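You operate a simulated robot arm through the tools that you are given. There is no shell and no other tool. Be economical: measure what you need, move in short steps, check, and stop when the job is done.

You are at the controls of a simulated robot arm. One attempt, no reset.

JOB
Unload the blow-off box into the CLEAN tray and switch the jet off.
Fine: shut the lid; park the carousel with pocket A at the white pointer. Set down upright: white housing.

The check looks at the end state, three seconds after you hand in, the way a careful person would. Anything else that was tipped, shoved, dropped, spilled or broken makes it a failure. A push-on lid holds only when it is set on centred and level and pressed home; a screw cap is set on level and turned clockwise until tight.

ROBOT AND FRAMES
A 7-joint arm with a two-finger parallel gripper, fixed in place. Base frame: the origin is at the foot of the arm, x ahead of it, y to its left, z up. Readings come in m, rad, newtons and seconds.
Its first joint turns from -2.897 to 2.897 rad. Payload 4.4 kg.
Tool frame: the origin (TCP) lies between the finger pads and is the grasp point; the fingertips stand 0.023 m ahead of it; z points along the fingers, y is the line along which they close. Largest opening 0.094 m; finger width 0.038, thickness 0.01; the body of the gripper, 0.054 by 0.096 m, starts 0.039 m behind the TCP.
Orientation is that of the tool frame in the base frame, as a unit quaternion [x, y, z, w]. With the fingers straight down and closing along the base's y, the tool's x points along the base's -x, its y along +y and its z along -z.

CONTROLS
- The arm moves only by the tool servo_tool. Its argument "commands" is a list of rows, each an object of numbers (a shift or turn left out is 0, a gripper value left out holds the last): "dx", "dy", "dz": the shift along the tool's x, y, z in m; "ax", "ay", "az": the turn, a rotation vector about the tool's x, y, z in rad; "fingers": the closure, from 0 (fully open) to 1 (shut). In form: [{"dx": .., "dy": .., "dz": .., "ax": .., "ay": .., "az": .., "fingers": ..}, ...]. A call has 1 to 8 rows; each row shifts and turns the commanded pose from where the row before left it, along the tool's axes as they then stand. A row lasts 0.2 s, in which the tool goes at most 0.05 m and 0.15 rad; a call with a longer step from one row to the next is refused whole, and so is a gripper value outside its range. Where a pose cannot be reached the arm comes as near as it can. A force on the tool above 40 N (or 10 N above the force at the start of the call, whichever is more), or a blocked arm, ends the call early, and 0.2 s more pass. The fingers move at their own pace (about 0.072 m/s each) and stop on an object; they squeeze with about 36 N. The grip force told is the motor's: it shows also when the fingers shut on nothing. Time passes only in rows, and 0.2 s behind the last, so rows that do not move let the fingers close. The reply holds the time, the measured pose of the TCP, the force on the tool along the base axes, the opening and the grip force, in the units named above and with some noise, with the torque about the TCP (base axes, N m) and any sound that the robot's microphone picked up.
- Cameras (640 x 400 px; columns grow to the right, rows downward): "scene" is fixed at [0.2207, 0.6511, 1.4128]; the picture's right is [-0.55, -0.84, 0.00], its down [-0.29, 0.19, -0.94] and it looks along [0.78, -0.52, -0.35] (base axes); focal length 340 px, centre (320, 200). "wrist" rides on the gripper at [0.086, 0.016, -0.075] in the tool frame; the picture's right is [-0.18, 0.98, 0.00], its down [-0.58, -0.11, -0.81] and it looks along [-0.79, -0.15, 0.59] (tool axes); focal length 243 px, centre (320, 200). There is no depth. A picture from a camera that has moved, and an enlarged one, comes with that camera's place and axes in the base frame and with its lens.
- grab_frame(camera): a new picture of that camera. It takes no simulated time.
- inspect(camera, box): a new picture of the part [left, top, right, bottom] of that camera's present view, enlarged. It takes no simulated time.
- finish_job(): hands the job in; it is judged then, once.

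Work in short steps. Places have to be worked out from the pictures, the camera data and where the tool is seen: move nearer, look again, correct. Check each grasp and each placing, and mend what went wrong. You have 120 turns and 68 pictures in all, those below and enlarged ones among them. Open the gripper and draw the arm clear of the work before you hand the job in, unless the task says otherwise; then end with one line.

The tools are called after ">>>" by a JSON object that holds its "fn" and its "kwargs". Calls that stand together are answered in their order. servo_tool: Moves the arm, as the interface text tells. Its arguments: {"type":"object","properties":{"commands":{"type":"array"}},"required":["commands"]} The other tools are called the same way: grab_frame (camera) takes a picture; inspect (camera, box) takes an enlarged picture of a part of a camera's view; finish_job () hands the job in.

At the start:

```text
clock: 0.0
tool_pos: [0.6789, 0.0207, 1.2133]
orientation: [0.001, 1.0, 0.001, 0.0]
wrist_force: [-0.7, -0.1, 0.6]
moment: [0.0, 0.0, 0.01]
finger_gap: 0.0941
gripper_force: 0.1
```

scene: 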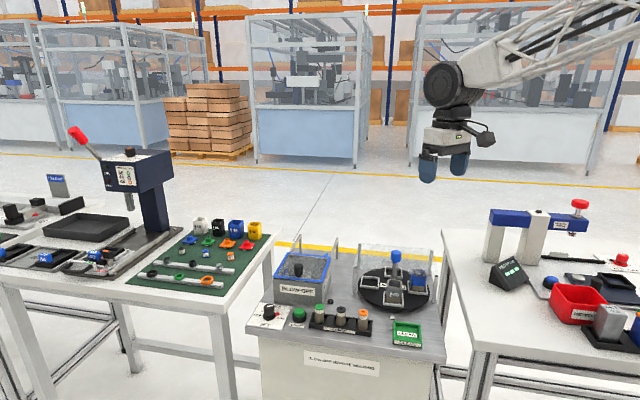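
wrist: 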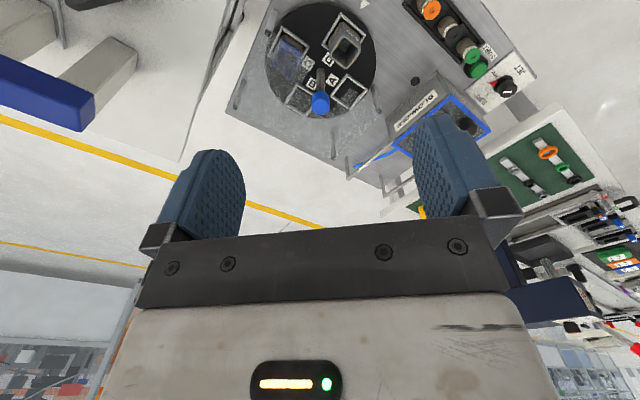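

I begin by enlarging the station with the blow-off box, carousel and tray.

>>> {"fn": "inspect", "kwargs": {"camera": "scene", "box": [240, 220, 450, 351]}}

>>> {"fn": "inspect", "kwargs": {"camera": "wrist", "box": [220, 0, 560, 212]}}

```text
3.05 times, centred on (345, 286) of scene
camera zoom: at [0.2207, 0.6511, 1.4128], right [-0.55, -0.84, 0.0], down [-0.29, 0.19, -0.94], along [0.78, -0.52, -0.35], focal length 1036 px, centre (244, -61)
```

zoom: 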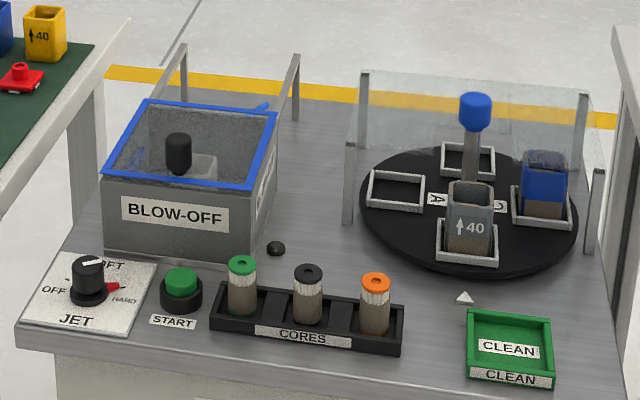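

```text
1.88 times, centred on (390, 106) of wrist
camera zoom: at [0.5927, 0.0363, 1.2884], right [0.18, 0.98, 0.0], down [0.58, -0.11, 0.81], along [0.79, -0.15, -0.59], focal length 457 px, centre (188, 377)
```

zoom: 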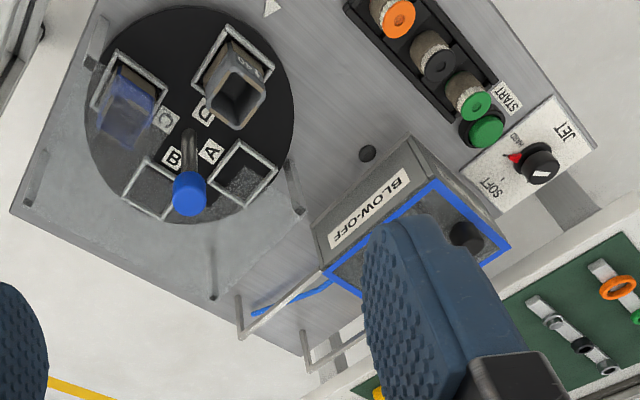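

The station is seen; I estimate lid knob ≈(0.92,0.255,0.92), jet knob ≈(0.91,0.35,0.82), carousel handle ≈(0.81,0,0.92), tray ≈(0.67,0.08). I move nearer the box for a look.

>>> {"fn": "servo_tool", "kwargs": {"commands": [{"dy": 0.035, "dz": 0.03}, {"dy": 0.035, "dz": 0.03}, {"dy": 0.035, "dz": 0.03}, {"dy": 0.035, "dz": 0.03}]}}

>>> {"fn": "grab_frame", "kwargs": {"camera": "wrist"}}

>>> {"fn": "inspect", "kwargs": {"camera": "scene", "box": [245, 230, 345, 332]}}

```text
clock: 1.0
tool_pos: [0.6819, 0.1608, 1.0943]
orientation: [0.0, 1.0, 0.0, 0.002]
wrist_force: [0.5, -0.4, 0.3]
moment: [0.0, 0.01, 0.01]
finger_gap: 0.094
gripper_force: 0.0
```

```text
63 pictures are left
camera wrist: at [0.5943, 0.1771, 1.1699], right [0.18, 0.98, 0.0], down [0.58, -0.11, 0.81], along [0.79, -0.15, -0.59], focal length 243 px, centre (320, 200)
```

wrist: 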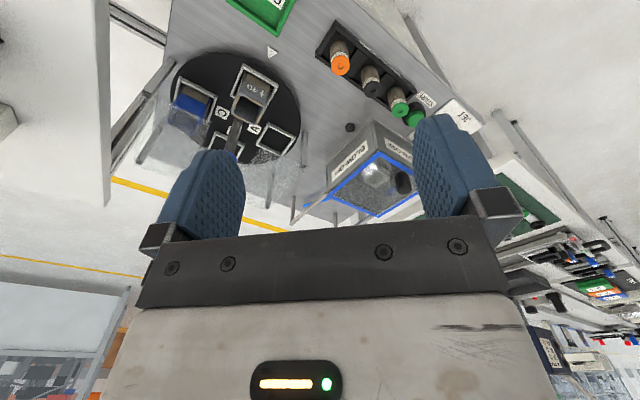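

```text
3.92 times, centred on (295, 281) of scene
camera zoom: at [0.2207, 0.6511, 1.4128], right [-0.55, -0.84, 0.0], down [-0.29, 0.19, -0.94], along [0.78, -0.52, -0.35], focal length 1333 px, centre (418, -118)
```

zoom: 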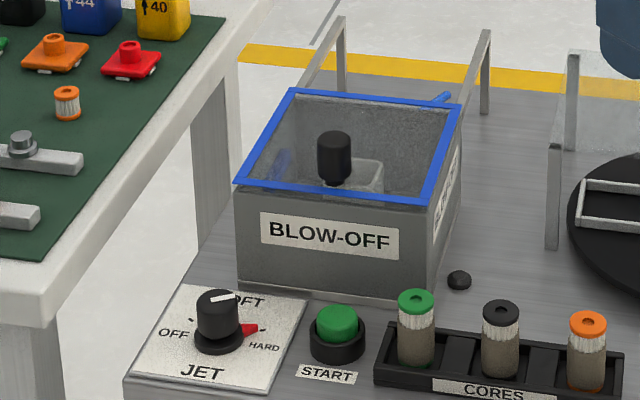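

>>> {"fn": "inspect", "kwargs": {"camera": "wrist", "box": [270, 60, 510, 240]}}

>>> {"fn": "inspect", "kwargs": {"camera": "wrist", "box": [140, 0, 320, 190]}}

```text
2.22 times, centred on (390, 150) of wrist
camera zoom: at [0.5943, 0.1771, 1.1699], right [0.18, 0.98, 0.0], down [0.58, -0.11, 0.81], along [0.79, -0.15, -0.59], focal length 539 px, centre (164, 311)
```

zoom: 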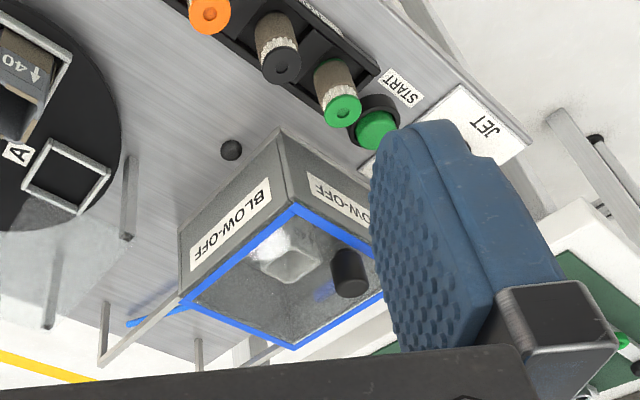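

```text
2.11 times, centred on (230, 95) of wrist
camera zoom: at [0.5943, 0.1771, 1.1699], right [0.18, 0.98, 0.0], down [0.58, -0.11, 0.81], along [0.79, -0.15, -0.59], focal length 511 px, centre (510, 421)
```

zoom: 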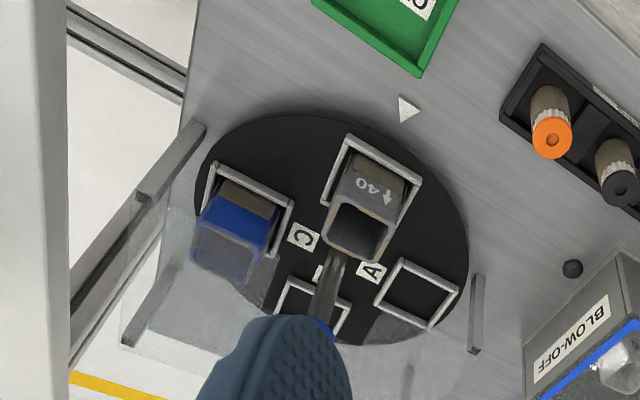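

Jet first. The station is turned about 45° to the base, so I move toward it and yaw the tool by −45° to look from its front.

>>> {"fn": "servo_tool", "kwargs": {"commands": [{"dx": -0.025, "dy": 0.036, "dz": 0.012}, {"dx": -0.025, "dy": 0.036, "dz": 0.012}, {"dx": -0.025, "dy": 0.036, "dz": 0.012}, {"dx": -0.025, "dy": 0.036, "dz": 0.012}, {"dx": -0.025, "dy": 0.036, "dz": 0.012}]}}

>>> {"fn": "servo_tool", "kwargs": {"commands": [{"az": 0.131}, {"az": 0.131}, {"az": 0.131}, {"az": 0.131}, {"az": 0.131}, {"az": 0.131}]}}

>>> {"fn": "grab_frame", "kwargs": {"camera": "wrist"}}

```text
clock: 2.2
tool_pos: [0.8045, 0.3401, 1.0364]
orientation: [-0.001, 1.0, 0.0, 0.001]
wrist_force: [-0.4, 0.4, 0.8]
moment: [0.01, -0.01, -0.02]
finger_gap: 0.0941
gripper_force: 0.1
```

```text
clock: 3.6
tool_pos: [0.8042, 0.3404, 1.0345]
orientation: [0.383, 0.924, 0.0, 0.001]
wrist_force: [-0.7, -0.3, 0.2]
moment: [0.0, 0.03, 0.02]
finger_gap: 0.0942
gripper_force: 0.1
```

```text
59 pictures are left
camera wrist: at [0.7546, 0.4129, 1.1082], right [0.83, 0.56, 0.0], down [0.33, -0.49, 0.81], along [0.45, -0.67, -0.59], focal length 243 px, centre (320, 200)
```

wrist: 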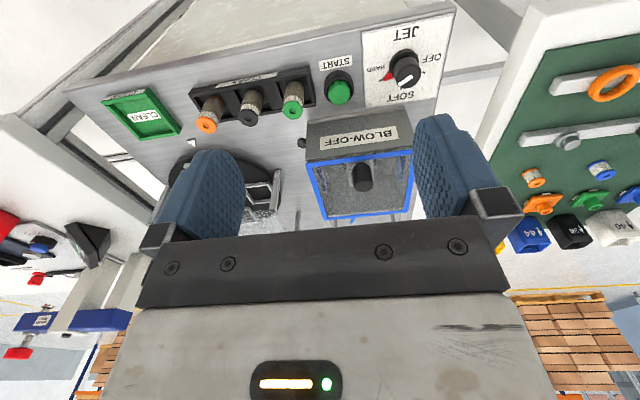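

>>> {"fn": "inspect", "kwargs": {"camera": "wrist", "box": [350, 20, 470, 120]}}

>>> {"fn": "inspect", "kwargs": {"camera": "wrist", "box": [270, 100, 430, 230]}}

```text
4.00 times, centred on (410, 70) of wrist
camera zoom: at [0.7546, 0.4129, 1.1082], right [0.83, 0.56, 0.0], down [0.33, -0.49, 0.81], along [0.45, -0.67, -0.59], focal length 970 px, centre (-40, 720)
```

zoom: 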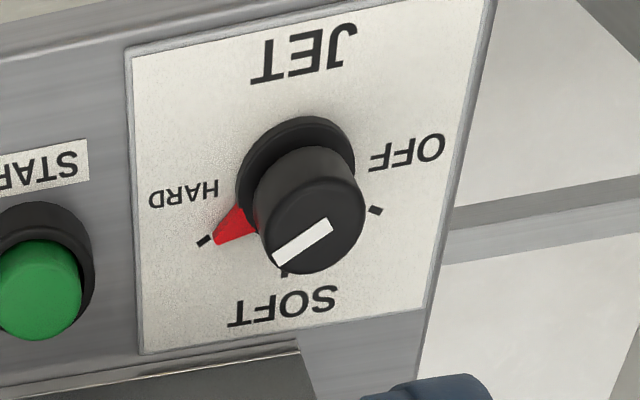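

```text
3.08 times, centred on (350, 165) of wrist
camera zoom: at [0.7546, 0.4129, 1.1082], right [0.83, 0.56, 0.0], down [0.33, -0.49, 0.81], along [0.45, -0.67, -0.59], focal length 746 px, centre (228, 308)
```

zoom: 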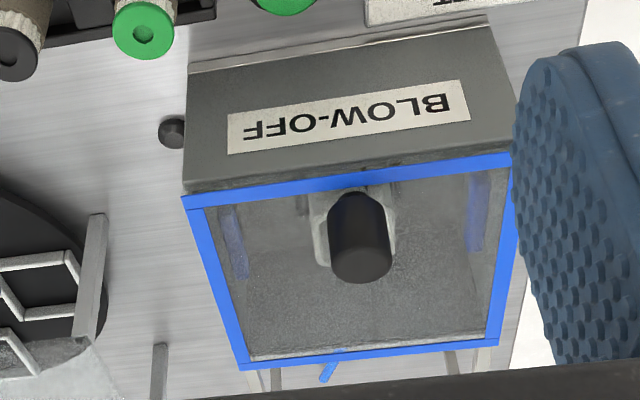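

The red pointer stands at HARD; OFF is about 110° counter-clockwise. Knob centre ≈(0.915,0.356), top ≈0.84. I move above it, half-close the fingers, then look.

>>> {"fn": "servo_tool", "kwargs": {"commands": [{"dx": -0.022, "dy": 0.03, "dz": 0.02, "fingers": 0.38}, {"dx": -0.022, "dy": 0.03, "dz": 0.02}, {"dx": -0.023, "dy": 0.03, "dz": 0.02}, {"az": 0.12, "dz": 0.02}, {"az": 0.12}, {"az": 0.08}]}}

>>> {"fn": "grab_frame", "kwargs": {"camera": "wrist"}}

>>> {"fn": "grab_frame", "kwargs": {"camera": "scene"}}

```text
clock: 5.0
tool_pos: [0.9162, 0.3555, 0.9533]
orientation: [0.526, 0.85, 0.0, 0.001]
wrist_force: [-0.3, 0.4, -0.1]
moment: [0.01, 0.0, 0.01]
finger_gap: 0.0581
gripper_force: 0.1
```

```text
56 pictures are left
camera wrist: at [0.8916, 0.4404, 1.0273], right [0.96, 0.27, 0.0], down [0.16, -0.57, 0.81], along [0.22, -0.78, -0.59], focal length 243 px, centre (320, 200)
```

wrist: 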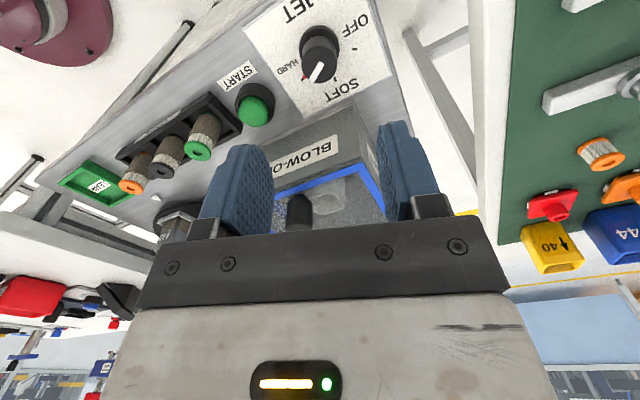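

```text
55 pictures are left
```

scene: 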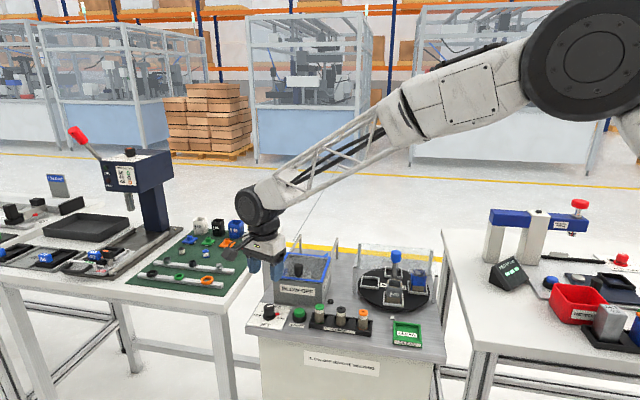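

Knob centre confirmed at (0.915,0.355). I descend straight onto it.

>>> {"fn": "servo_tool", "kwargs": {"commands": [{"dx": 0.001, "dz": 0.03}, {"dz": 0.03}, {"dz": 0.03}, {"dz": 0.018}]}}

>>> {"fn": "inspect", "kwargs": {"camera": "scene", "box": [225, 230, 335, 330]}}

```text
clock: 6.0
tool_pos: [0.9156, 0.3578, 0.8467]
orientation: [0.525, 0.851, 0.001, 0.0]
wrist_force: [-0.2, -0.1, 0.5]
moment: [0.03, -0.01, 0.01]
finger_gap: 0.0583
gripper_force: 0.0
```

```text
4.00 times, centred on (280, 280) of scene
camera zoom: at [0.2207, 0.6511, 1.4128], right [-0.55, -0.84, 0.0], down [-0.29, 0.19, -0.94], along [0.78, -0.52, -0.35], focal length 1360 px, centre (480, -120)
```

zoom: 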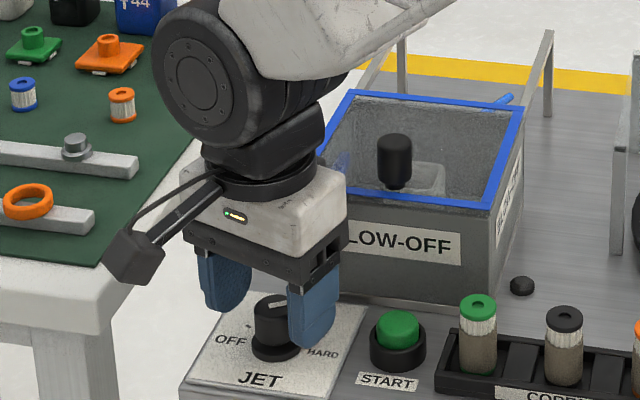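

The knob stands between the fingers. I close on it.

>>> {"fn": "servo_tool", "kwargs": {"commands": [{"fingers": 1}, {}]}}

```text
clock: 6.6
tool_pos: [0.9141, 0.3567, 0.8466]
orientation: [0.525, 0.851, -0.001, 0.0]
wrist_force: [-30.4, -14.6, 11.4]
moment: [-0.16, 0.67, 0.0]
finger_gap: 0.027
gripper_force: 44.8
```

Gripped (27 mm) with side load along −y; I ease the tool that way.

>>> {"fn": "servo_tool", "kwargs": {"commands": [{"dy": -0.002}, {"dy": -0.002}]}}

```text
clock: 7.2
tool_pos: [0.9136, 0.3564, 0.848]
orientation: [0.526, 0.85, 0.003, 0.002]
wrist_force: [12.5, 7.4, -11.5]
moment: [0.01, -0.17, 0.29]
finger_gap: 0.0273
gripper_force: 45.2
stopped in row 2: the force on the tool passed its limit at 55 N (the readings are from after the stop); the commanded pose is now the measured one
```

>>> {"fn": "servo_tool", "kwargs": {"commands": [{"az": -0.1}, {"az": -0.1}, {"az": -0.1}, {"az": -0.1}, {"az": -0.1}, {"az": -0.1}]}}

>>> {"fn": "inspect", "kwargs": {"camera": "scene", "box": [225, 230, 335, 330]}}

```text
clock: 8.6
tool_pos: [0.9125, 0.3552, 0.8472]
orientation: [0.251, 0.968, 0.001, 0.003]
wrist_force: [-13.7, -26.5, 1.0]
moment: [-0.39, 0.78, -0.08]
finger_gap: 0.0272
gripper_force: 45.8
```

```text
4.00 times, centred on (280, 280) of scene
camera zoom: at [0.2207, 0.6511, 1.4128], right [-0.55, -0.84, 0.0], down [-0.29, 0.19, -0.94], along [0.78, -0.52, -0.35], focal length 1360 px, centre (480, -120)
```

zoom: 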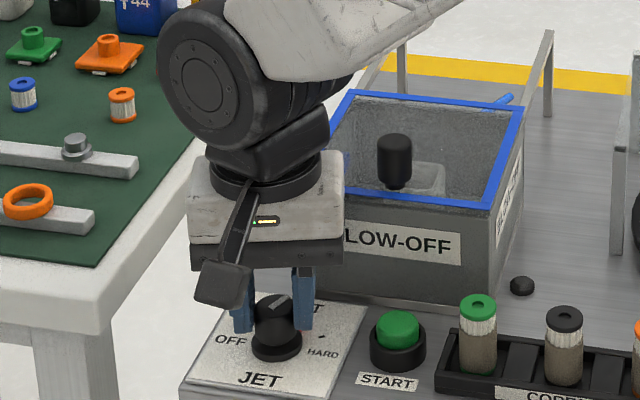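

The knob turned about 35°. I release, re-yaw and repeat.

>>> {"fn": "servo_tool", "kwargs": {"commands": [{"fingers": 0.4}, {"dy": -0.001}, {"az": 0.15}, {"az": 0.15}, {"az": 0.15}, {"az": 0.15}]}}

>>> {"fn": "servo_tool", "kwargs": {"commands": [{"fingers": 1}, {}]}}

```text
clock: 10.0
tool_pos: [0.9135, 0.3572, 0.8475]
orientation: [0.526, 0.85, 0.001, 0.001]
wrist_force: [0.3, -0.3, -0.1]
moment: [0.01, -0.01, 0.01]
finger_gap: 0.0566
gripper_force: 0.1
```

```text
clock: 10.7
tool_pos: [0.9139, 0.3566, 0.8481]
orientation: [0.525, 0.851, 0.003, 0.002]
wrist_force: [12.9, 5.8, -8.4]
moment: [-0.01, 0.11, 0.04]
finger_gap: 0.0274
gripper_force: 45.0
stopped in row 2: the force on the tool passed its limit at 42 N (the readings are from after the stop); the commanded pose is now the measured one
```

>>> {"fn": "servo_tool", "kwargs": {"commands": [{"az": -0.1}, {"az": -0.1}, {"az": -0.1}, {"az": -0.1}, {"az": -0.1}, {"az": -0.1}, {"az": -0.06}]}}

>>> {"fn": "servo_tool", "kwargs": {"commands": [{"fingers": 0.4}, {}, {"az": 0.15}, {"az": 0.15}, {"az": 0.15}, {"az": 0.15}, {"az": 0.06}]}}

>>> {"fn": "inspect", "kwargs": {"camera": "wrist", "box": [220, 0, 420, 125]}}

```text
clock: 12.3
tool_pos: [0.9139, 0.3545, 0.8481]
orientation: [0.221, 0.975, 0.002, 0.003]
wrist_force: [-22.2, -27.5, 8.8]
moment: [-0.62, 1.36, -0.07]
finger_gap: 0.0273
gripper_force: 45.4
```

```text
clock: 13.9
tool_pos: [0.9142, 0.3555, 0.8477]
orientation: [0.526, 0.85, 0.004, 0.003]
wrist_force: [-0.3, 1.0, 0.4]
moment: [0.04, -0.02, -0.04]
finger_gap: 0.0569
gripper_force: 0.1
```

```text
3.20 times, centred on (320, 62) of wrist
camera zoom: at [0.8891, 0.4402, 0.9222], right [0.96, 0.27, 0.01], down [0.16, -0.57, 0.81], along [0.23, -0.77, -0.59], focal length 776 px, centre (320, 640)
```

zoom: 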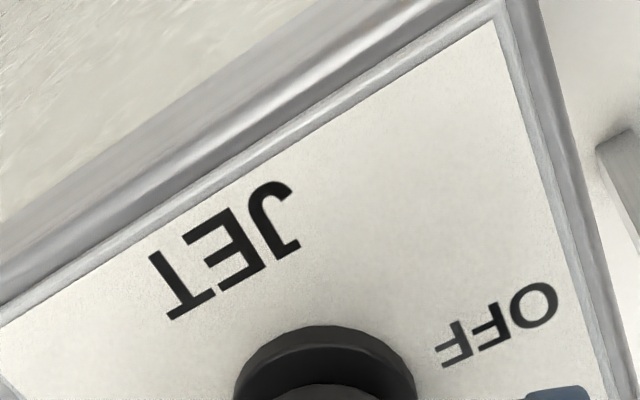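

>>> {"fn": "inspect", "kwargs": {"camera": "scene", "box": [245, 285, 305, 325]}}

>>> {"fn": "inspect", "kwargs": {"camera": "wrist", "box": [260, 100, 420, 200]}}

```text
10.00 times, centred on (275, 305) of scene
camera zoom: at [0.2207, 0.6511, 1.4128], right [-0.55, -0.84, 0.0], down [-0.29, 0.19, -0.94], along [0.78, -0.52, -0.35], focal length 3400 px, centre (770, -850)
```

zoom: 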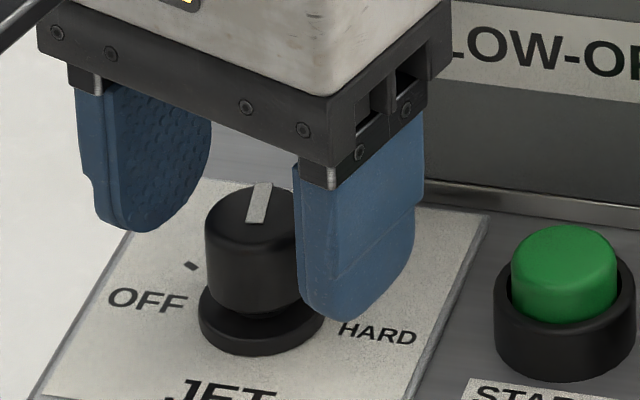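

```text
4.00 times, centred on (340, 150) of wrist
camera zoom: at [0.8891, 0.4402, 0.9222], right [0.96, 0.27, 0.01], down [0.16, -0.57, 0.81], along [0.23, -0.77, -0.59], focal length 970 px, centre (240, 400)
```

zoom: 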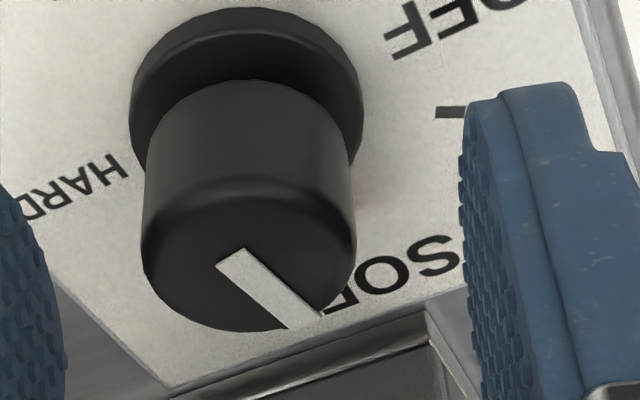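

The mark stands at about −34°; OFF tick at about +9°, so ≈43° remain. I grip and turn once more.

>>> {"fn": "servo_tool", "kwargs": {"commands": [{"fingers": 1}, {}]}}

>>> {"fn": "servo_tool", "kwargs": {"commands": [{"az": -0.12}, {"az": -0.12}, {"az": -0.12}, {"az": -0.12}, {"az": -0.12}, {"az": -0.12}, {"az": -0.04}]}}

>>> {"fn": "servo_tool", "kwargs": {"commands": [{"fingers": 0.38}, {}, {"dz": -0.04}, {"dz": -0.05}]}}

>>> {"fn": "inspect", "kwargs": {"camera": "wrist", "box": [220, 0, 440, 140]}}

```text
clock: 14.5
tool_pos: [0.9148, 0.356, 0.8477]
orientation: [0.526, 0.851, 0.004, 0.004]
wrist_force: [22.4, 9.2, -8.8]
moment: [0.03, -0.1, 0.03]
finger_gap: 0.0276
gripper_force: 44.5
```

```text
clock: 16.2
tool_pos: [0.9134, 0.3543, 0.8485]
orientation: [0.172, 0.985, 0.001, 0.003]
wrist_force: [-10.6, -5.9, 5.9]
moment: [-0.62, 0.09, -0.01]
finger_gap: 0.0277
gripper_force: 44.8
stopped in row 7: the force on the tool passed its limit at 42 N (the readings are from after the stop); the commanded pose is now the measured one
```

```text
clock: 17.2
tool_pos: [0.9135, 0.3542, 0.9373]
orientation: [0.172, 0.985, 0.002, 0.002]
wrist_force: [-0.3, 0.6, -1.3]
moment: [-0.01, 0.0, 0.04]
finger_gap: 0.0582
gripper_force: 0.0
```

```text
2.86 times, centred on (330, 70) of wrist
camera zoom: at [0.8372, 0.3978, 1.0116], right [0.51, 0.86, 0.0], down [0.51, -0.3, 0.81], along [0.7, -0.41, -0.59], focal length 693 px, centre (291, 571)
```

zoom: 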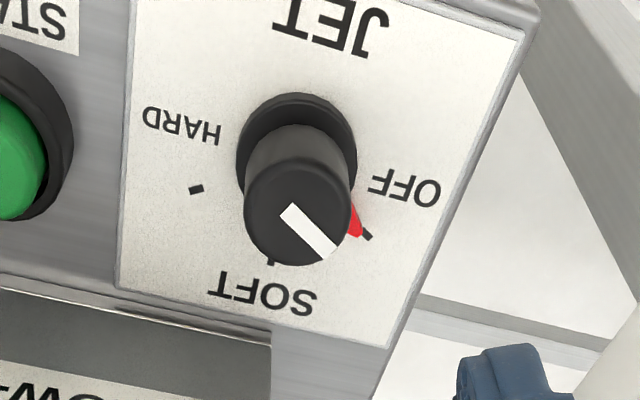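

The pointer is on OFF. Now I rise and yaw back to −45° to study the lid and rails.

>>> {"fn": "servo_tool", "kwargs": {"commands": [{"dz": -0.05}, {"dz": -0.05}, {"dz": -0.02, "az": 0.14, "fingers": 0}, {"az": 0.15}, {"az": 0.148}]}}

>>> {"fn": "inspect", "kwargs": {"camera": "wrist", "box": [180, 80, 420, 240]}}

```text
clock: 18.4
tool_pos: [0.9131, 0.3544, 1.0581]
orientation: [0.383, 0.924, 0.001, 0.002]
wrist_force: [-0.3, 0.8, 0.5]
moment: [-0.03, -0.01, -0.03]
finger_gap: 0.0937
gripper_force: 0.0
```

```text
2.50 times, centred on (300, 160) of wrist
camera zoom: at [0.8622, 0.4279, 1.1318], right [0.83, 0.56, 0.01], down [0.33, -0.49, 0.81], along [0.46, -0.66, -0.59], focal length 606 px, centre (370, 300)
```

zoom: 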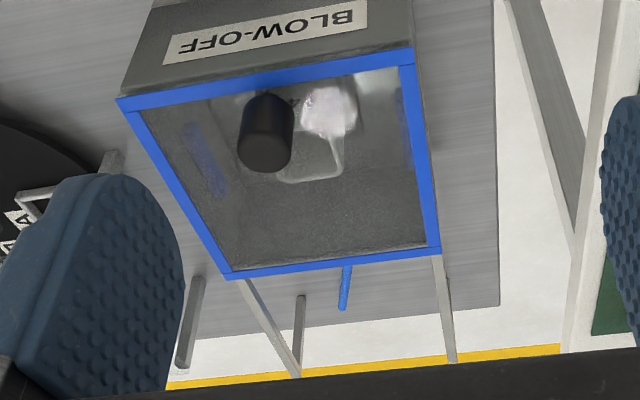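

Two rails lie level with the lid and run 0.13 m back: it is a sliding lid with a knob at ≈(0.92,0.259), top ≈0.93. I move above the knob.

>>> {"fn": "servo_tool", "kwargs": {"commands": [{"dx": -0.029, "dy": -0.025, "dz": 0.02}, {"dx": -0.029, "dy": -0.025, "dz": 0.02}, {"dx": -0.0145, "dy": -0.0125, "dz": 0.02, "fingers": 0.4}, {}]}}

>>> {"fn": "inspect", "kwargs": {"camera": "wrist", "box": [220, 0, 420, 130]}}

>>> {"fn": "inspect", "kwargs": {"camera": "scene", "box": [240, 210, 360, 310]}}

```text
clock: 19.4
tool_pos: [0.9203, 0.2584, 0.9967]
orientation: [0.383, 0.924, 0.001, 0.002]
wrist_force: [-0.9, 0.2, 0.0]
moment: [0.02, -0.02, -0.02]
finger_gap: 0.0564
gripper_force: 0.0
```

```text
3.08 times, centred on (320, 65) of wrist
camera zoom: at [0.8704, 0.3309, 1.0705], right [0.82, 0.57, 0.01], down [0.33, -0.49, 0.81], along [0.46, -0.66, -0.59], focal length 746 px, centre (320, 615)
```

zoom: 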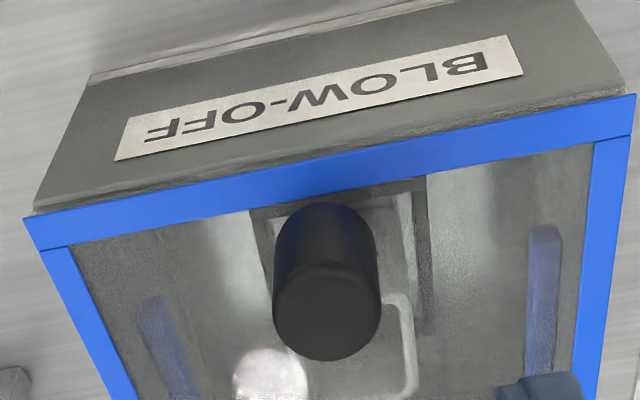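

```text
4.00 times, centred on (300, 260) of scene
camera zoom: at [0.2207, 0.6511, 1.4128], right [-0.55, -0.84, 0.0], down [-0.29, 0.19, -0.94], along [0.78, -0.52, -0.35], focal length 1360 px, centre (400, -40)
```

zoom: 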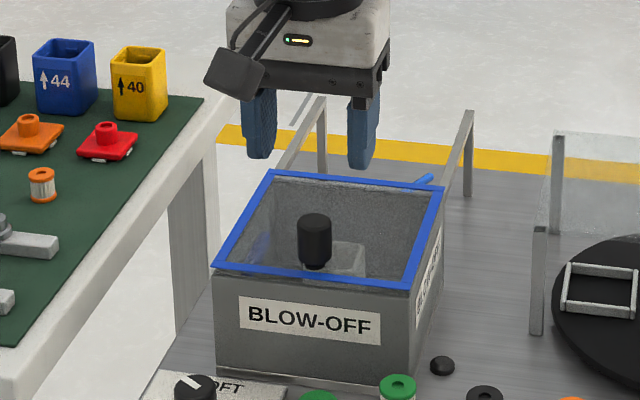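

Aligned over the knob. I descend to 0.928 and grip.

>>> {"fn": "servo_tool", "kwargs": {"commands": [{"dy": 0.001, "dx": 0.001, "dz": 0.03}, {"dz": 0.025}, {"dz": 0.013}, {"fingers": 1}, {}]}}

```text
clock: 20.6
tool_pos: [0.9205, 0.2607, 0.9291]
orientation: [0.382, 0.924, 0.001, 0.003]
wrist_force: [-16.7, -16.4, 7.5]
moment: [-0.67, 0.4, -0.18]
finger_gap: 0.0237
gripper_force: 45.0
```

Knob held (24 mm). I slide the lid backward in small steps.

>>> {"fn": "servo_tool", "kwargs": {"commands": [{"dx": -0.008}, {"dx": -0.01}, {"dx": -0.012}]}}

>>> {"fn": "inspect", "kwargs": {"camera": "scene", "box": [240, 210, 360, 310]}}

```text
clock: 21.4
tool_pos: [0.9411, 0.24, 0.9279]
orientation: [0.382, 0.924, 0.002, 0.001]
wrist_force: [-18.8, -18.6, -0.6]
moment: [-0.51, 0.63, -0.28]
finger_gap: 0.0235
gripper_force: 45.1
```

```text
4.00 times, centred on (300, 260) of scene
camera zoom: at [0.2207, 0.6511, 1.4128], right [-0.55, -0.84, 0.0], down [-0.29, 0.19, -0.94], along [0.78, -0.52, -0.35], focal length 1360 px, centre (400, -40)
```

zoom: 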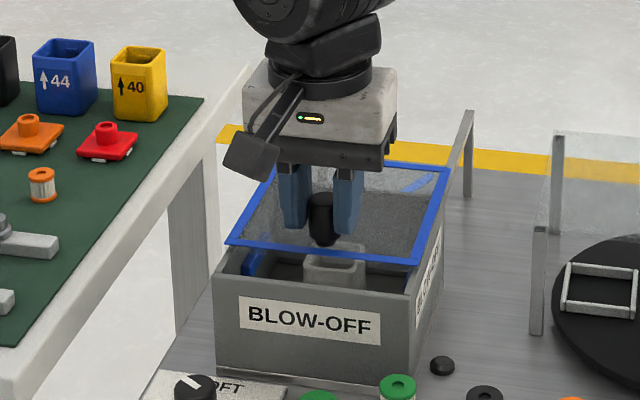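

The lid slides. I go on, watching reach and force.

>>> {"fn": "servo_tool", "kwargs": {"commands": [{"dx": -0.015, "dy": -0.001}, {"dx": -0.015}, {"dx": -0.015}, {"dx": -0.015}]}}

```text
clock: 22.4
tool_pos: [0.983, 0.1978, 0.9283]
orientation: [0.382, 0.924, 0.001, 0.002]
wrist_force: [0.2, 1.3, -15.7]
moment: [-0.91, 0.0, 0.06]
finger_gap: 0.0239
gripper_force: 45.1
```

>>> {"fn": "servo_tool", "kwargs": {"commands": [{"dx": -0.01}, {"dx": -0.01}, {"dx": -0.01}]}}

>>> {"fn": "inspect", "kwargs": {"camera": "scene", "box": [240, 210, 360, 310]}}

```text
clock: 23.2
tool_pos: [1.0059, 0.1748, 0.9291]
orientation: [0.383, 0.924, 0.003, 0.002]
wrist_force: [11.6, 12.8, -28.4]
moment: [-0.73, -0.11, 0.19]
finger_gap: 0.0237
gripper_force: 44.8
```

```text
4.00 times, centred on (300, 260) of scene
camera zoom: at [0.2207, 0.6511, 1.4128], right [-0.55, -0.84, 0.0], down [-0.29, 0.19, -0.94], along [0.78, -0.52, -0.35], focal length 1360 px, centre (400, -40)
```

zoom: 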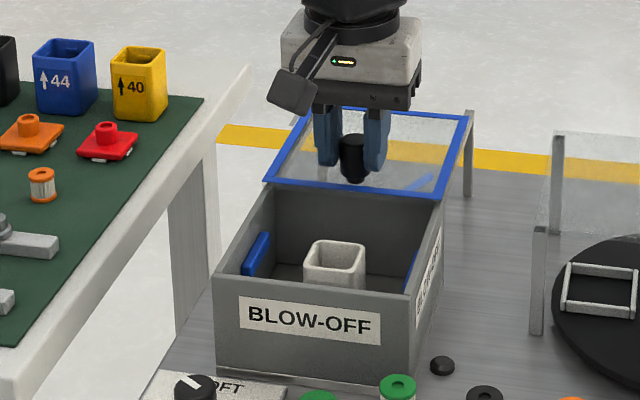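

The box is open; the white housing stands inside with its mouth up. I release the knob, rise and look in from above.

>>> {"fn": "servo_tool", "kwargs": {"commands": [{"fingers": 0.4}, {}, {"dz": -0.04}, {"dz": -0.05}, {"dx": 0.045, "dz": -0.01}, {"dx": 0.045, "fingers": 0}, {"dx": 0.04}]}}

>>> {"fn": "grab_frame", "kwargs": {"camera": "wrist"}}

```text
clock: 24.8
tool_pos: [0.9103, 0.2657, 1.0299]
orientation: [0.382, 0.924, 0.003, 0.003]
wrist_force: [0.9, 0.0, 0.2]
moment: [-0.02, 0.01, 0.02]
finger_gap: 0.0941
gripper_force: 0.0
```

```text
43 pictures are left
camera wrist: at [0.8604, 0.3385, 1.1046], right [0.82, 0.57, 0.01], down [0.33, -0.49, 0.81], along [0.46, -0.66, -0.59], focal length 243 px, centre (320, 200)
```

wrist: 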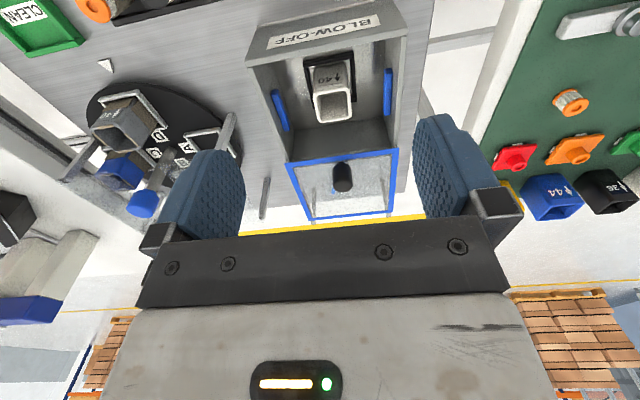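

>>> {"fn": "inspect", "kwargs": {"camera": "wrist", "box": [240, 10, 420, 160]}}

```text
2.67 times, centred on (330, 85) of wrist
camera zoom: at [0.8604, 0.3385, 1.1046], right [0.82, 0.57, 0.01], down [0.33, -0.49, 0.81], along [0.46, -0.66, -0.59], focal length 647 px, centre (293, 507)
```

zoom: 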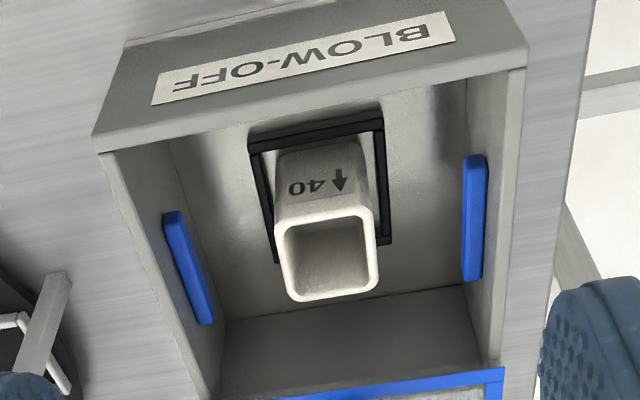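

The housing sits upright in a small black frame, roughly at (0.962,0.219). I move over it and look again to triangulate.

>>> {"fn": "servo_tool", "kwargs": {"commands": [{"dx": -0.035, "dy": 0.002, "dz": 0.03}, {"dx": -0.034, "dy": 0.002, "dz": 0.03}, {"dz": 0.01}]}}

>>> {"fn": "grab_frame", "kwargs": {"camera": "wrist"}}

>>> {"fn": "inspect", "kwargs": {"camera": "scene", "box": [260, 230, 360, 310]}}

```text
clock: 25.6
tool_pos: [0.9647, 0.2215, 0.9581]
orientation: [0.382, 0.924, 0.002, 0.003]
wrist_force: [0.9, 0.4, 0.1]
moment: [0.0, 0.01, 0.02]
finger_gap: 0.0939
gripper_force: 0.1
```

```text
41 pictures are left
camera wrist: at [0.9141, 0.2947, 1.0334], right [0.82, 0.57, 0.01], down [0.33, -0.49, 0.81], along [0.46, -0.66, -0.59], focal length 243 px, centre (320, 200)
```

wrist: 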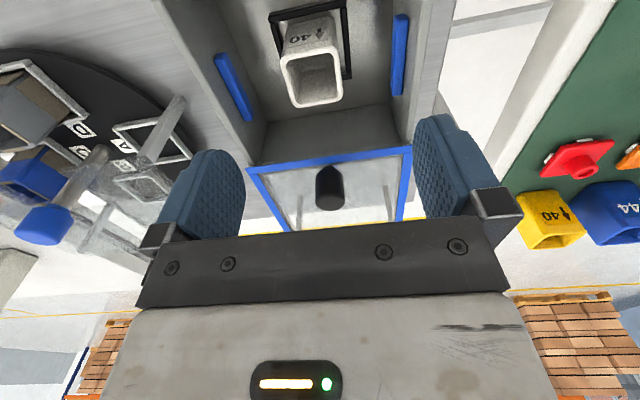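

```text
5.00 times, centred on (310, 270) of scene
camera zoom: at [0.2207, 0.6511, 1.4128], right [-0.55, -0.84, 0.0], down [-0.29, 0.19, -0.94], along [0.78, -0.52, -0.35], focal length 1700 px, centre (370, -150)
```

zoom: 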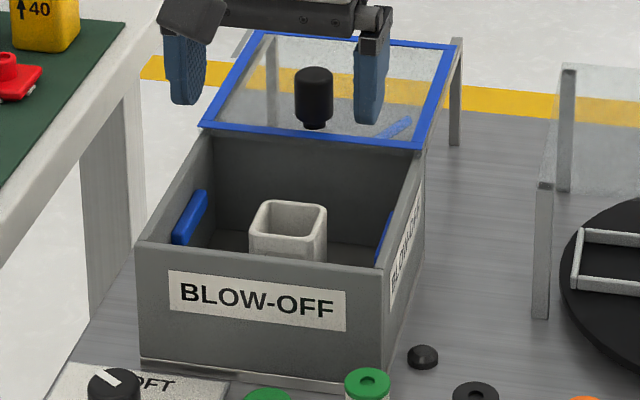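

Housing: top ≈0.86, 40 mm wide, centre ≈(0.9615,0.218). I narrow the fingers to ~62 mm, shift −4 mm in tool y and descend.

>>> {"fn": "servo_tool", "kwargs": {"commands": [{"dy": -0.0045, "fingers": 0.34}, {"dz": 0.03}, {"dz": 0.02}, {}]}}

>>> {"fn": "inspect", "kwargs": {"camera": "scene", "box": [260, 230, 360, 310]}}

>>> {"fn": "inspect", "kwargs": {"camera": "wrist", "box": [200, 0, 440, 200]}}

```text
clock: 26.6
tool_pos: [0.9614, 0.2198, 0.9072]
orientation: [0.382, 0.924, 0.002, 0.003]
wrist_force: [-0.3, 0.1, 0.1]
moment: [-0.01, -0.02, 0.0]
finger_gap: 0.0622
gripper_force: 0.0
```

```text
5.00 times, centred on (310, 270) of scene
camera zoom: at [0.2207, 0.6511, 1.4128], right [-0.55, -0.84, 0.0], down [-0.29, 0.19, -0.94], along [0.78, -0.52, -0.35], focal length 1700 px, centre (370, -150)
```

zoom: 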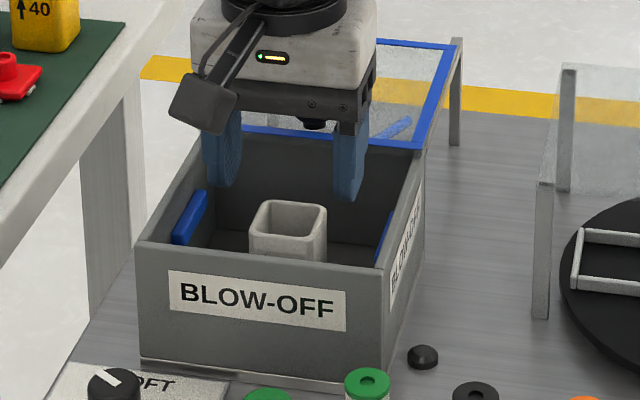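

```text
2.00 times, centred on (320, 100) of wrist
camera zoom: at [0.9114, 0.2918, 0.9823], right [0.82, 0.57, 0.01], down [0.33, -0.49, 0.81], along [0.46, -0.66, -0.59], focal length 485 px, centre (320, 400)
```

zoom: 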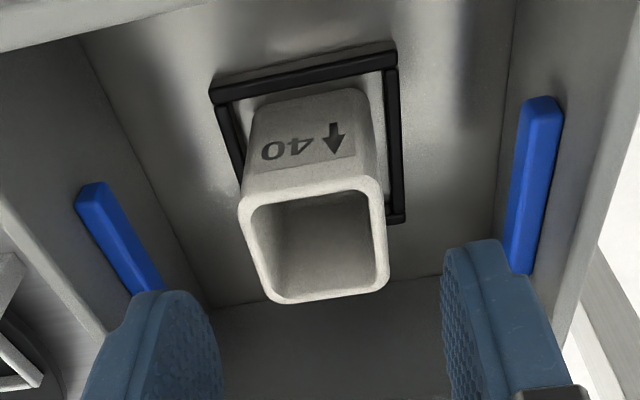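

Centred. I descend to 0.85 and grip.

>>> {"fn": "servo_tool", "kwargs": {"commands": [{"dz": 0.02}, {"dz": 0.02}, {"dz": 0.015}]}}

>>> {"fn": "servo_tool", "kwargs": {"commands": [{"fingers": 1}, {}]}}

>>> {"fn": "inspect", "kwargs": {"camera": "scene", "box": [260, 230, 360, 310]}}

```text
clock: 27.4
tool_pos: [0.9624, 0.2211, 0.8547]
orientation: [0.382, 0.924, 0.003, 0.003]
wrist_force: [0.0, 0.1, 0.1]
moment: [-0.02, 0.03, 0.0]
finger_gap: 0.062
gripper_force: 0.1
```

```text
clock: 28.0
tool_pos: [0.9616, 0.2197, 0.8532]
orientation: [0.382, 0.924, 0.002, 0.003]
wrist_force: [-0.1, 0.4, 0.4]
moment: [-0.04, -0.03, 0.01]
finger_gap: 0.0395
gripper_force: 35.8
```

```text
5.00 times, centred on (310, 270) of scene
camera zoom: at [0.2207, 0.6511, 1.4128], right [-0.55, -0.84, 0.0], down [-0.29, 0.19, -0.94], along [0.78, -0.52, -0.35], focal length 1700 px, centre (370, -150)
```

zoom: 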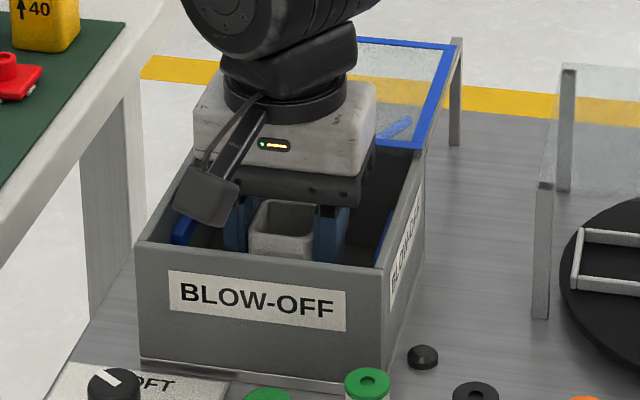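

Held at 39.5 mm. I lift straight up.

>>> {"fn": "servo_tool", "kwargs": {"commands": [{"dz": -0.02}, {"dz": -0.03}, {"dz": -0.04}, {"dz": -0.04}, {"dz": -0.03}]}}

>>> {"fn": "grab_frame", "kwargs": {"camera": "wrist"}}

>>> {"fn": "inspect", "kwargs": {"camera": "scene", "box": [240, 190, 400, 310]}}

```text
clock: 29.2
tool_pos: [0.9596, 0.2184, 1.0146]
orientation: [0.382, 0.924, 0.001, 0.001]
wrist_force: [0.4, 0.3, -0.5]
moment: [-0.04, -0.01, -0.01]
finger_gap: 0.0
gripper_force: 36.4
```

```text
36 pictures are left
camera wrist: at [0.9095, 0.2903, 1.0889], right [0.82, 0.57, 0.01], down [0.33, -0.49, 0.81], along [0.46, -0.66, -0.59], focal length 243 px, centre (320, 200)
```

wrist: 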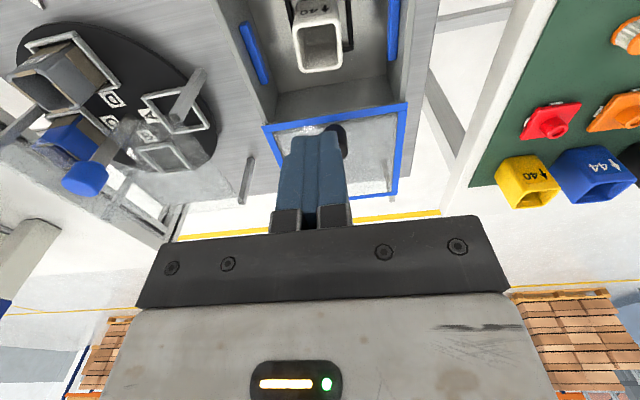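

```text
3.33 times, centred on (320, 250) of scene
camera zoom: at [0.2207, 0.6511, 1.4128], right [-0.55, -0.84, 0.0], down [-0.29, 0.19, -0.94], along [0.78, -0.52, -0.35], focal length 1133 px, centre (320, 33)
```

zoom: 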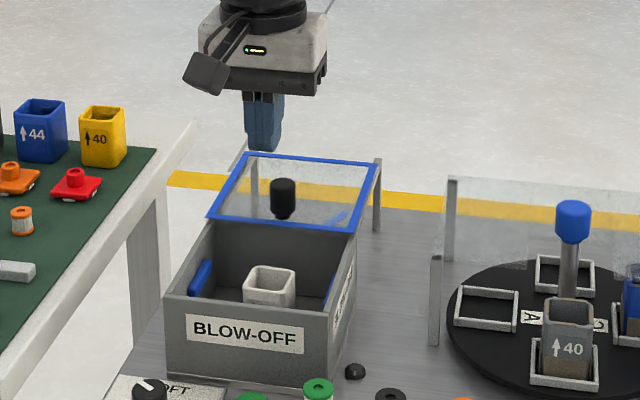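

The fingers slipped off; the housing still stands in place, same spot. I grip again a little deeper and lift slowly, checking.

>>> {"fn": "servo_tool", "kwargs": {"commands": [{"fingers": 0.34, "dy": -0.001}, {"dz": 0.04}, {"dz": 0.04}, {"dz": 0.04}, {"dz": 0.03}, {"dz": 0.018}]}}

>>> {"fn": "inspect", "kwargs": {"camera": "scene", "box": [260, 230, 360, 310]}}

>>> {"fn": "inspect", "kwargs": {"camera": "wrist", "box": [200, 0, 440, 200]}}

```text
clock: 30.6
tool_pos: [0.9627, 0.2169, 0.8457]
orientation: [0.383, 0.924, 0.003, 0.003]
wrist_force: [0.1, -0.3, 0.5]
moment: [0.0, 0.03, -0.01]
finger_gap: 0.062
gripper_force: 0.1
```

```text
5.00 times, centred on (310, 270) of scene
camera zoom: at [0.2207, 0.6511, 1.4128], right [-0.55, -0.84, 0.0], down [-0.29, 0.19, -0.94], along [0.78, -0.52, -0.35], focal length 1700 px, centre (370, -150)
```

zoom: 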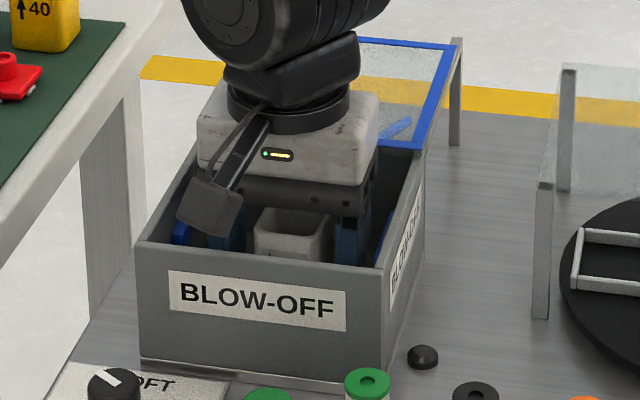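

```text
2.00 times, centred on (320, 100) of wrist
camera zoom: at [0.9121, 0.2898, 0.9208], right [0.82, 0.57, 0.01], down [0.33, -0.49, 0.81], along [0.46, -0.66, -0.59], focal length 485 px, centre (320, 400)
```

zoom: 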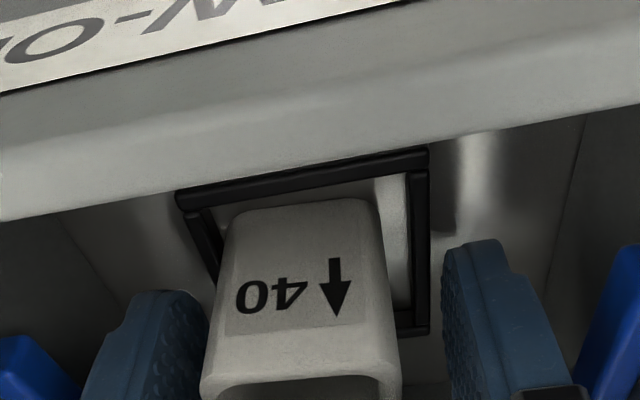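

>>> {"fn": "servo_tool", "kwargs": {"commands": [{"fingers": 1}, {}, {}]}}

>>> {"fn": "servo_tool", "kwargs": {"commands": [{"dz": -0.004}, {"dz": -0.004}, {"dz": -0.004}]}}

>>> {"fn": "inspect", "kwargs": {"camera": "wrist", "box": [200, 0, 440, 200]}}

```text
clock: 31.4
tool_pos: [0.9634, 0.218, 0.8465]
orientation: [0.382, 0.924, 0.002, 0.003]
wrist_force: [-0.7, 0.2, 1.1]
moment: [0.0, 0.0, -0.01]
finger_gap: 0.0397
gripper_force: 35.9
```

```text
clock: 32.2
tool_pos: [0.962, 0.2161, 0.8567]
orientation: [0.383, 0.924, 0.002, 0.002]
wrist_force: [-0.5, -0.5, -1.0]
moment: [-0.02, -0.01, 0.03]
finger_gap: 0.0396
gripper_force: 35.3
```

```text
2.00 times, centred on (320, 100) of wrist
camera zoom: at [0.9112, 0.2892, 0.9328], right [0.82, 0.57, 0.01], down [0.33, -0.49, 0.81], along [0.46, -0.66, -0.59], focal length 485 px, centre (320, 400)
```

zoom: 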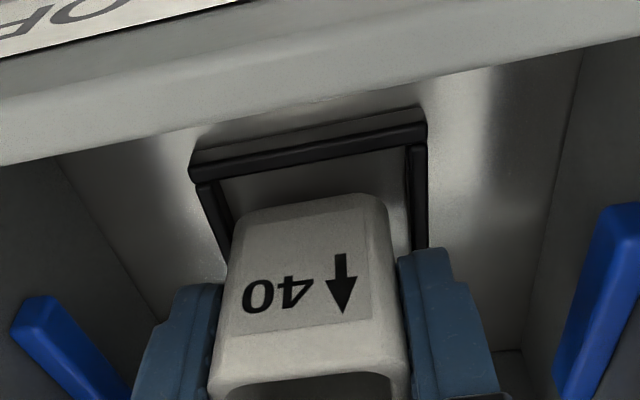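

It lifts with the gripper now (about 1 N load). I continue gently.

>>> {"fn": "servo_tool", "kwargs": {"commands": [{"dz": -0.008}, {"dz": -0.01}, {"dz": -0.01}, {"dz": -0.01}, {"dz": -0.01}, {"dz": -0.01}, {"dz": -0.01}, {"dz": -0.01}]}}

>>> {"fn": "inspect", "kwargs": {"camera": "wrist", "box": [200, 0, 440, 200]}}

```text
clock: 34.0
tool_pos: [0.9607, 0.218, 0.9359]
orientation: [0.382, 0.924, 0.002, 0.002]
wrist_force: [-0.2, 0.7, -1.1]
moment: [0.05, 0.0, 0.01]
finger_gap: 0.04
gripper_force: 35.6
```

```text
2.00 times, centred on (320, 100) of wrist
camera zoom: at [0.9109, 0.2909, 1.0107], right [0.82, 0.57, 0.01], down [0.33, -0.49, 0.81], along [0.46, -0.66, -0.59], focal length 485 px, centre (320, 400)
```

zoom: 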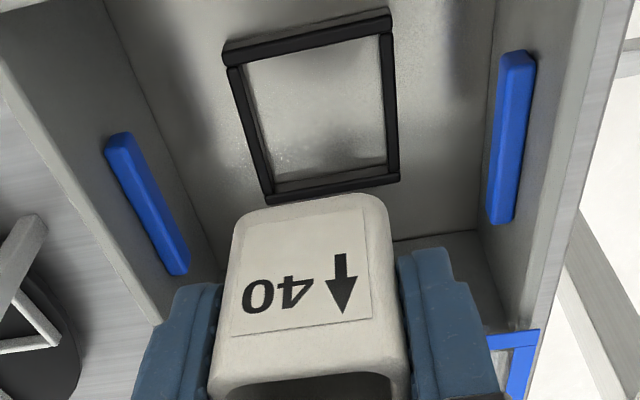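

Secure. The housing's underside is ≈0.036 m below the TCP. Tray estimate ≈(0.664,0.090); I raise and carry it that way.

>>> {"fn": "servo_tool", "kwargs": {"commands": [{"dz": -0.015}, {"dz": -0.02}, {"dz": -0.02, "dx": 0.005, "dy": -0.01}, {"dx": 0.01, "dy": -0.025}, {"dx": 0.01, "dy": -0.03}, {"dx": 0.012, "dy": -0.03}, {"dx": 0.012, "dy": -0.03}, {"dx": 0.012, "dy": -0.03}]}}

>>> {"fn": "servo_tool", "kwargs": {"commands": [{"dx": 0.012, "dy": -0.03}, {"dx": 0.012, "dy": -0.03}, {"dx": 0.012, "dy": -0.03}, {"dx": 0.012, "dy": -0.03}, {"dx": 0.01, "dy": -0.015}, {}]}}

>>> {"fn": "grab_frame", "kwargs": {"camera": "wrist"}}

>>> {"fn": "inspect", "kwargs": {"camera": "scene", "box": [330, 240, 450, 350]}}

```text
clock: 35.8
tool_pos: [0.8073, 0.1495, 0.991]
orientation: [0.382, 0.924, 0.002, 0.003]
wrist_force: [-0.2, -0.5, 0.6]
moment: [0.01, -0.06, 0.0]
finger_gap: 0.0395
gripper_force: 35.9
```

```text
clock: 37.2
tool_pos: [0.6717, 0.0958, 0.9905]
orientation: [0.383, 0.924, 0.003, 0.003]
wrist_force: [0.4, -0.6, -0.1]
moment: [0.01, -0.02, 0.03]
finger_gap: 0.0399
gripper_force: 35.4
```

```text
30 pictures are left
camera wrist: at [0.6211, 0.1678, 1.0643], right [0.82, 0.57, 0.01], down [0.33, -0.49, 0.81], along [0.46, -0.66, -0.59], focal length 243 px, centre (320, 200)
```

wrist: 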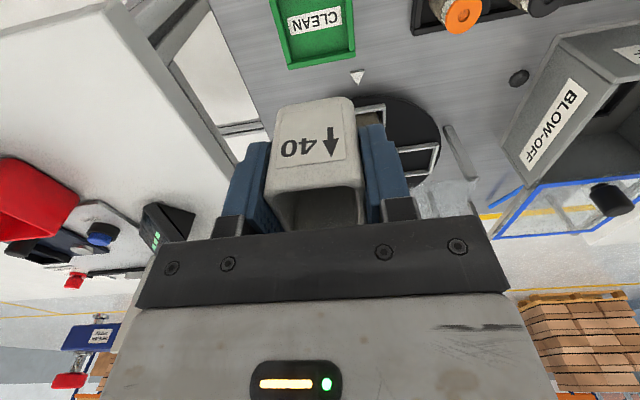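

```text
3.64 times, centred on (390, 295) of scene
camera zoom: at [0.2207, 0.6511, 1.4128], right [-0.55, -0.84, 0.0], down [-0.29, 0.19, -0.94], along [0.78, -0.52, -0.35], focal length 1236 px, centre (66, -146)
```

zoom: 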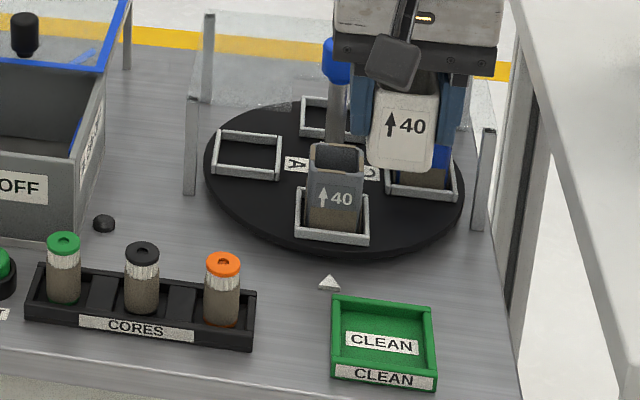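

I back off 6 cm toward the front and go lower to see the whole tray.

>>> {"fn": "servo_tool", "kwargs": {"commands": [{"dx": 0.025, "dz": 0.01}, {"dx": 0.025, "dz": 0.015}, {"dx": 0.02, "dz": 0.01}]}}

>>> {"fn": "inspect", "kwargs": {"camera": "wrist", "box": [200, 0, 440, 200]}}

```text
clock: 38.0
tool_pos: [0.6222, 0.1448, 0.955]
orientation: [0.382, 0.924, 0.002, 0.002]
wrist_force: [0.8, -0.4, -0.1]
moment: [-0.01, -0.01, -0.05]
finger_gap: 0.0399
gripper_force: 35.6
```

```text
2.00 times, centred on (320, 100) of wrist
camera zoom: at [0.5716, 0.2176, 1.0294], right [0.82, 0.57, 0.01], down [0.33, -0.49, 0.81], along [0.46, -0.66, -0.59], focal length 485 px, centre (320, 400)
```

zoom: 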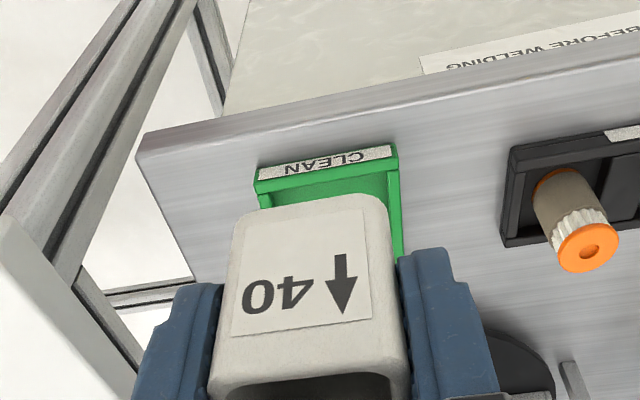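

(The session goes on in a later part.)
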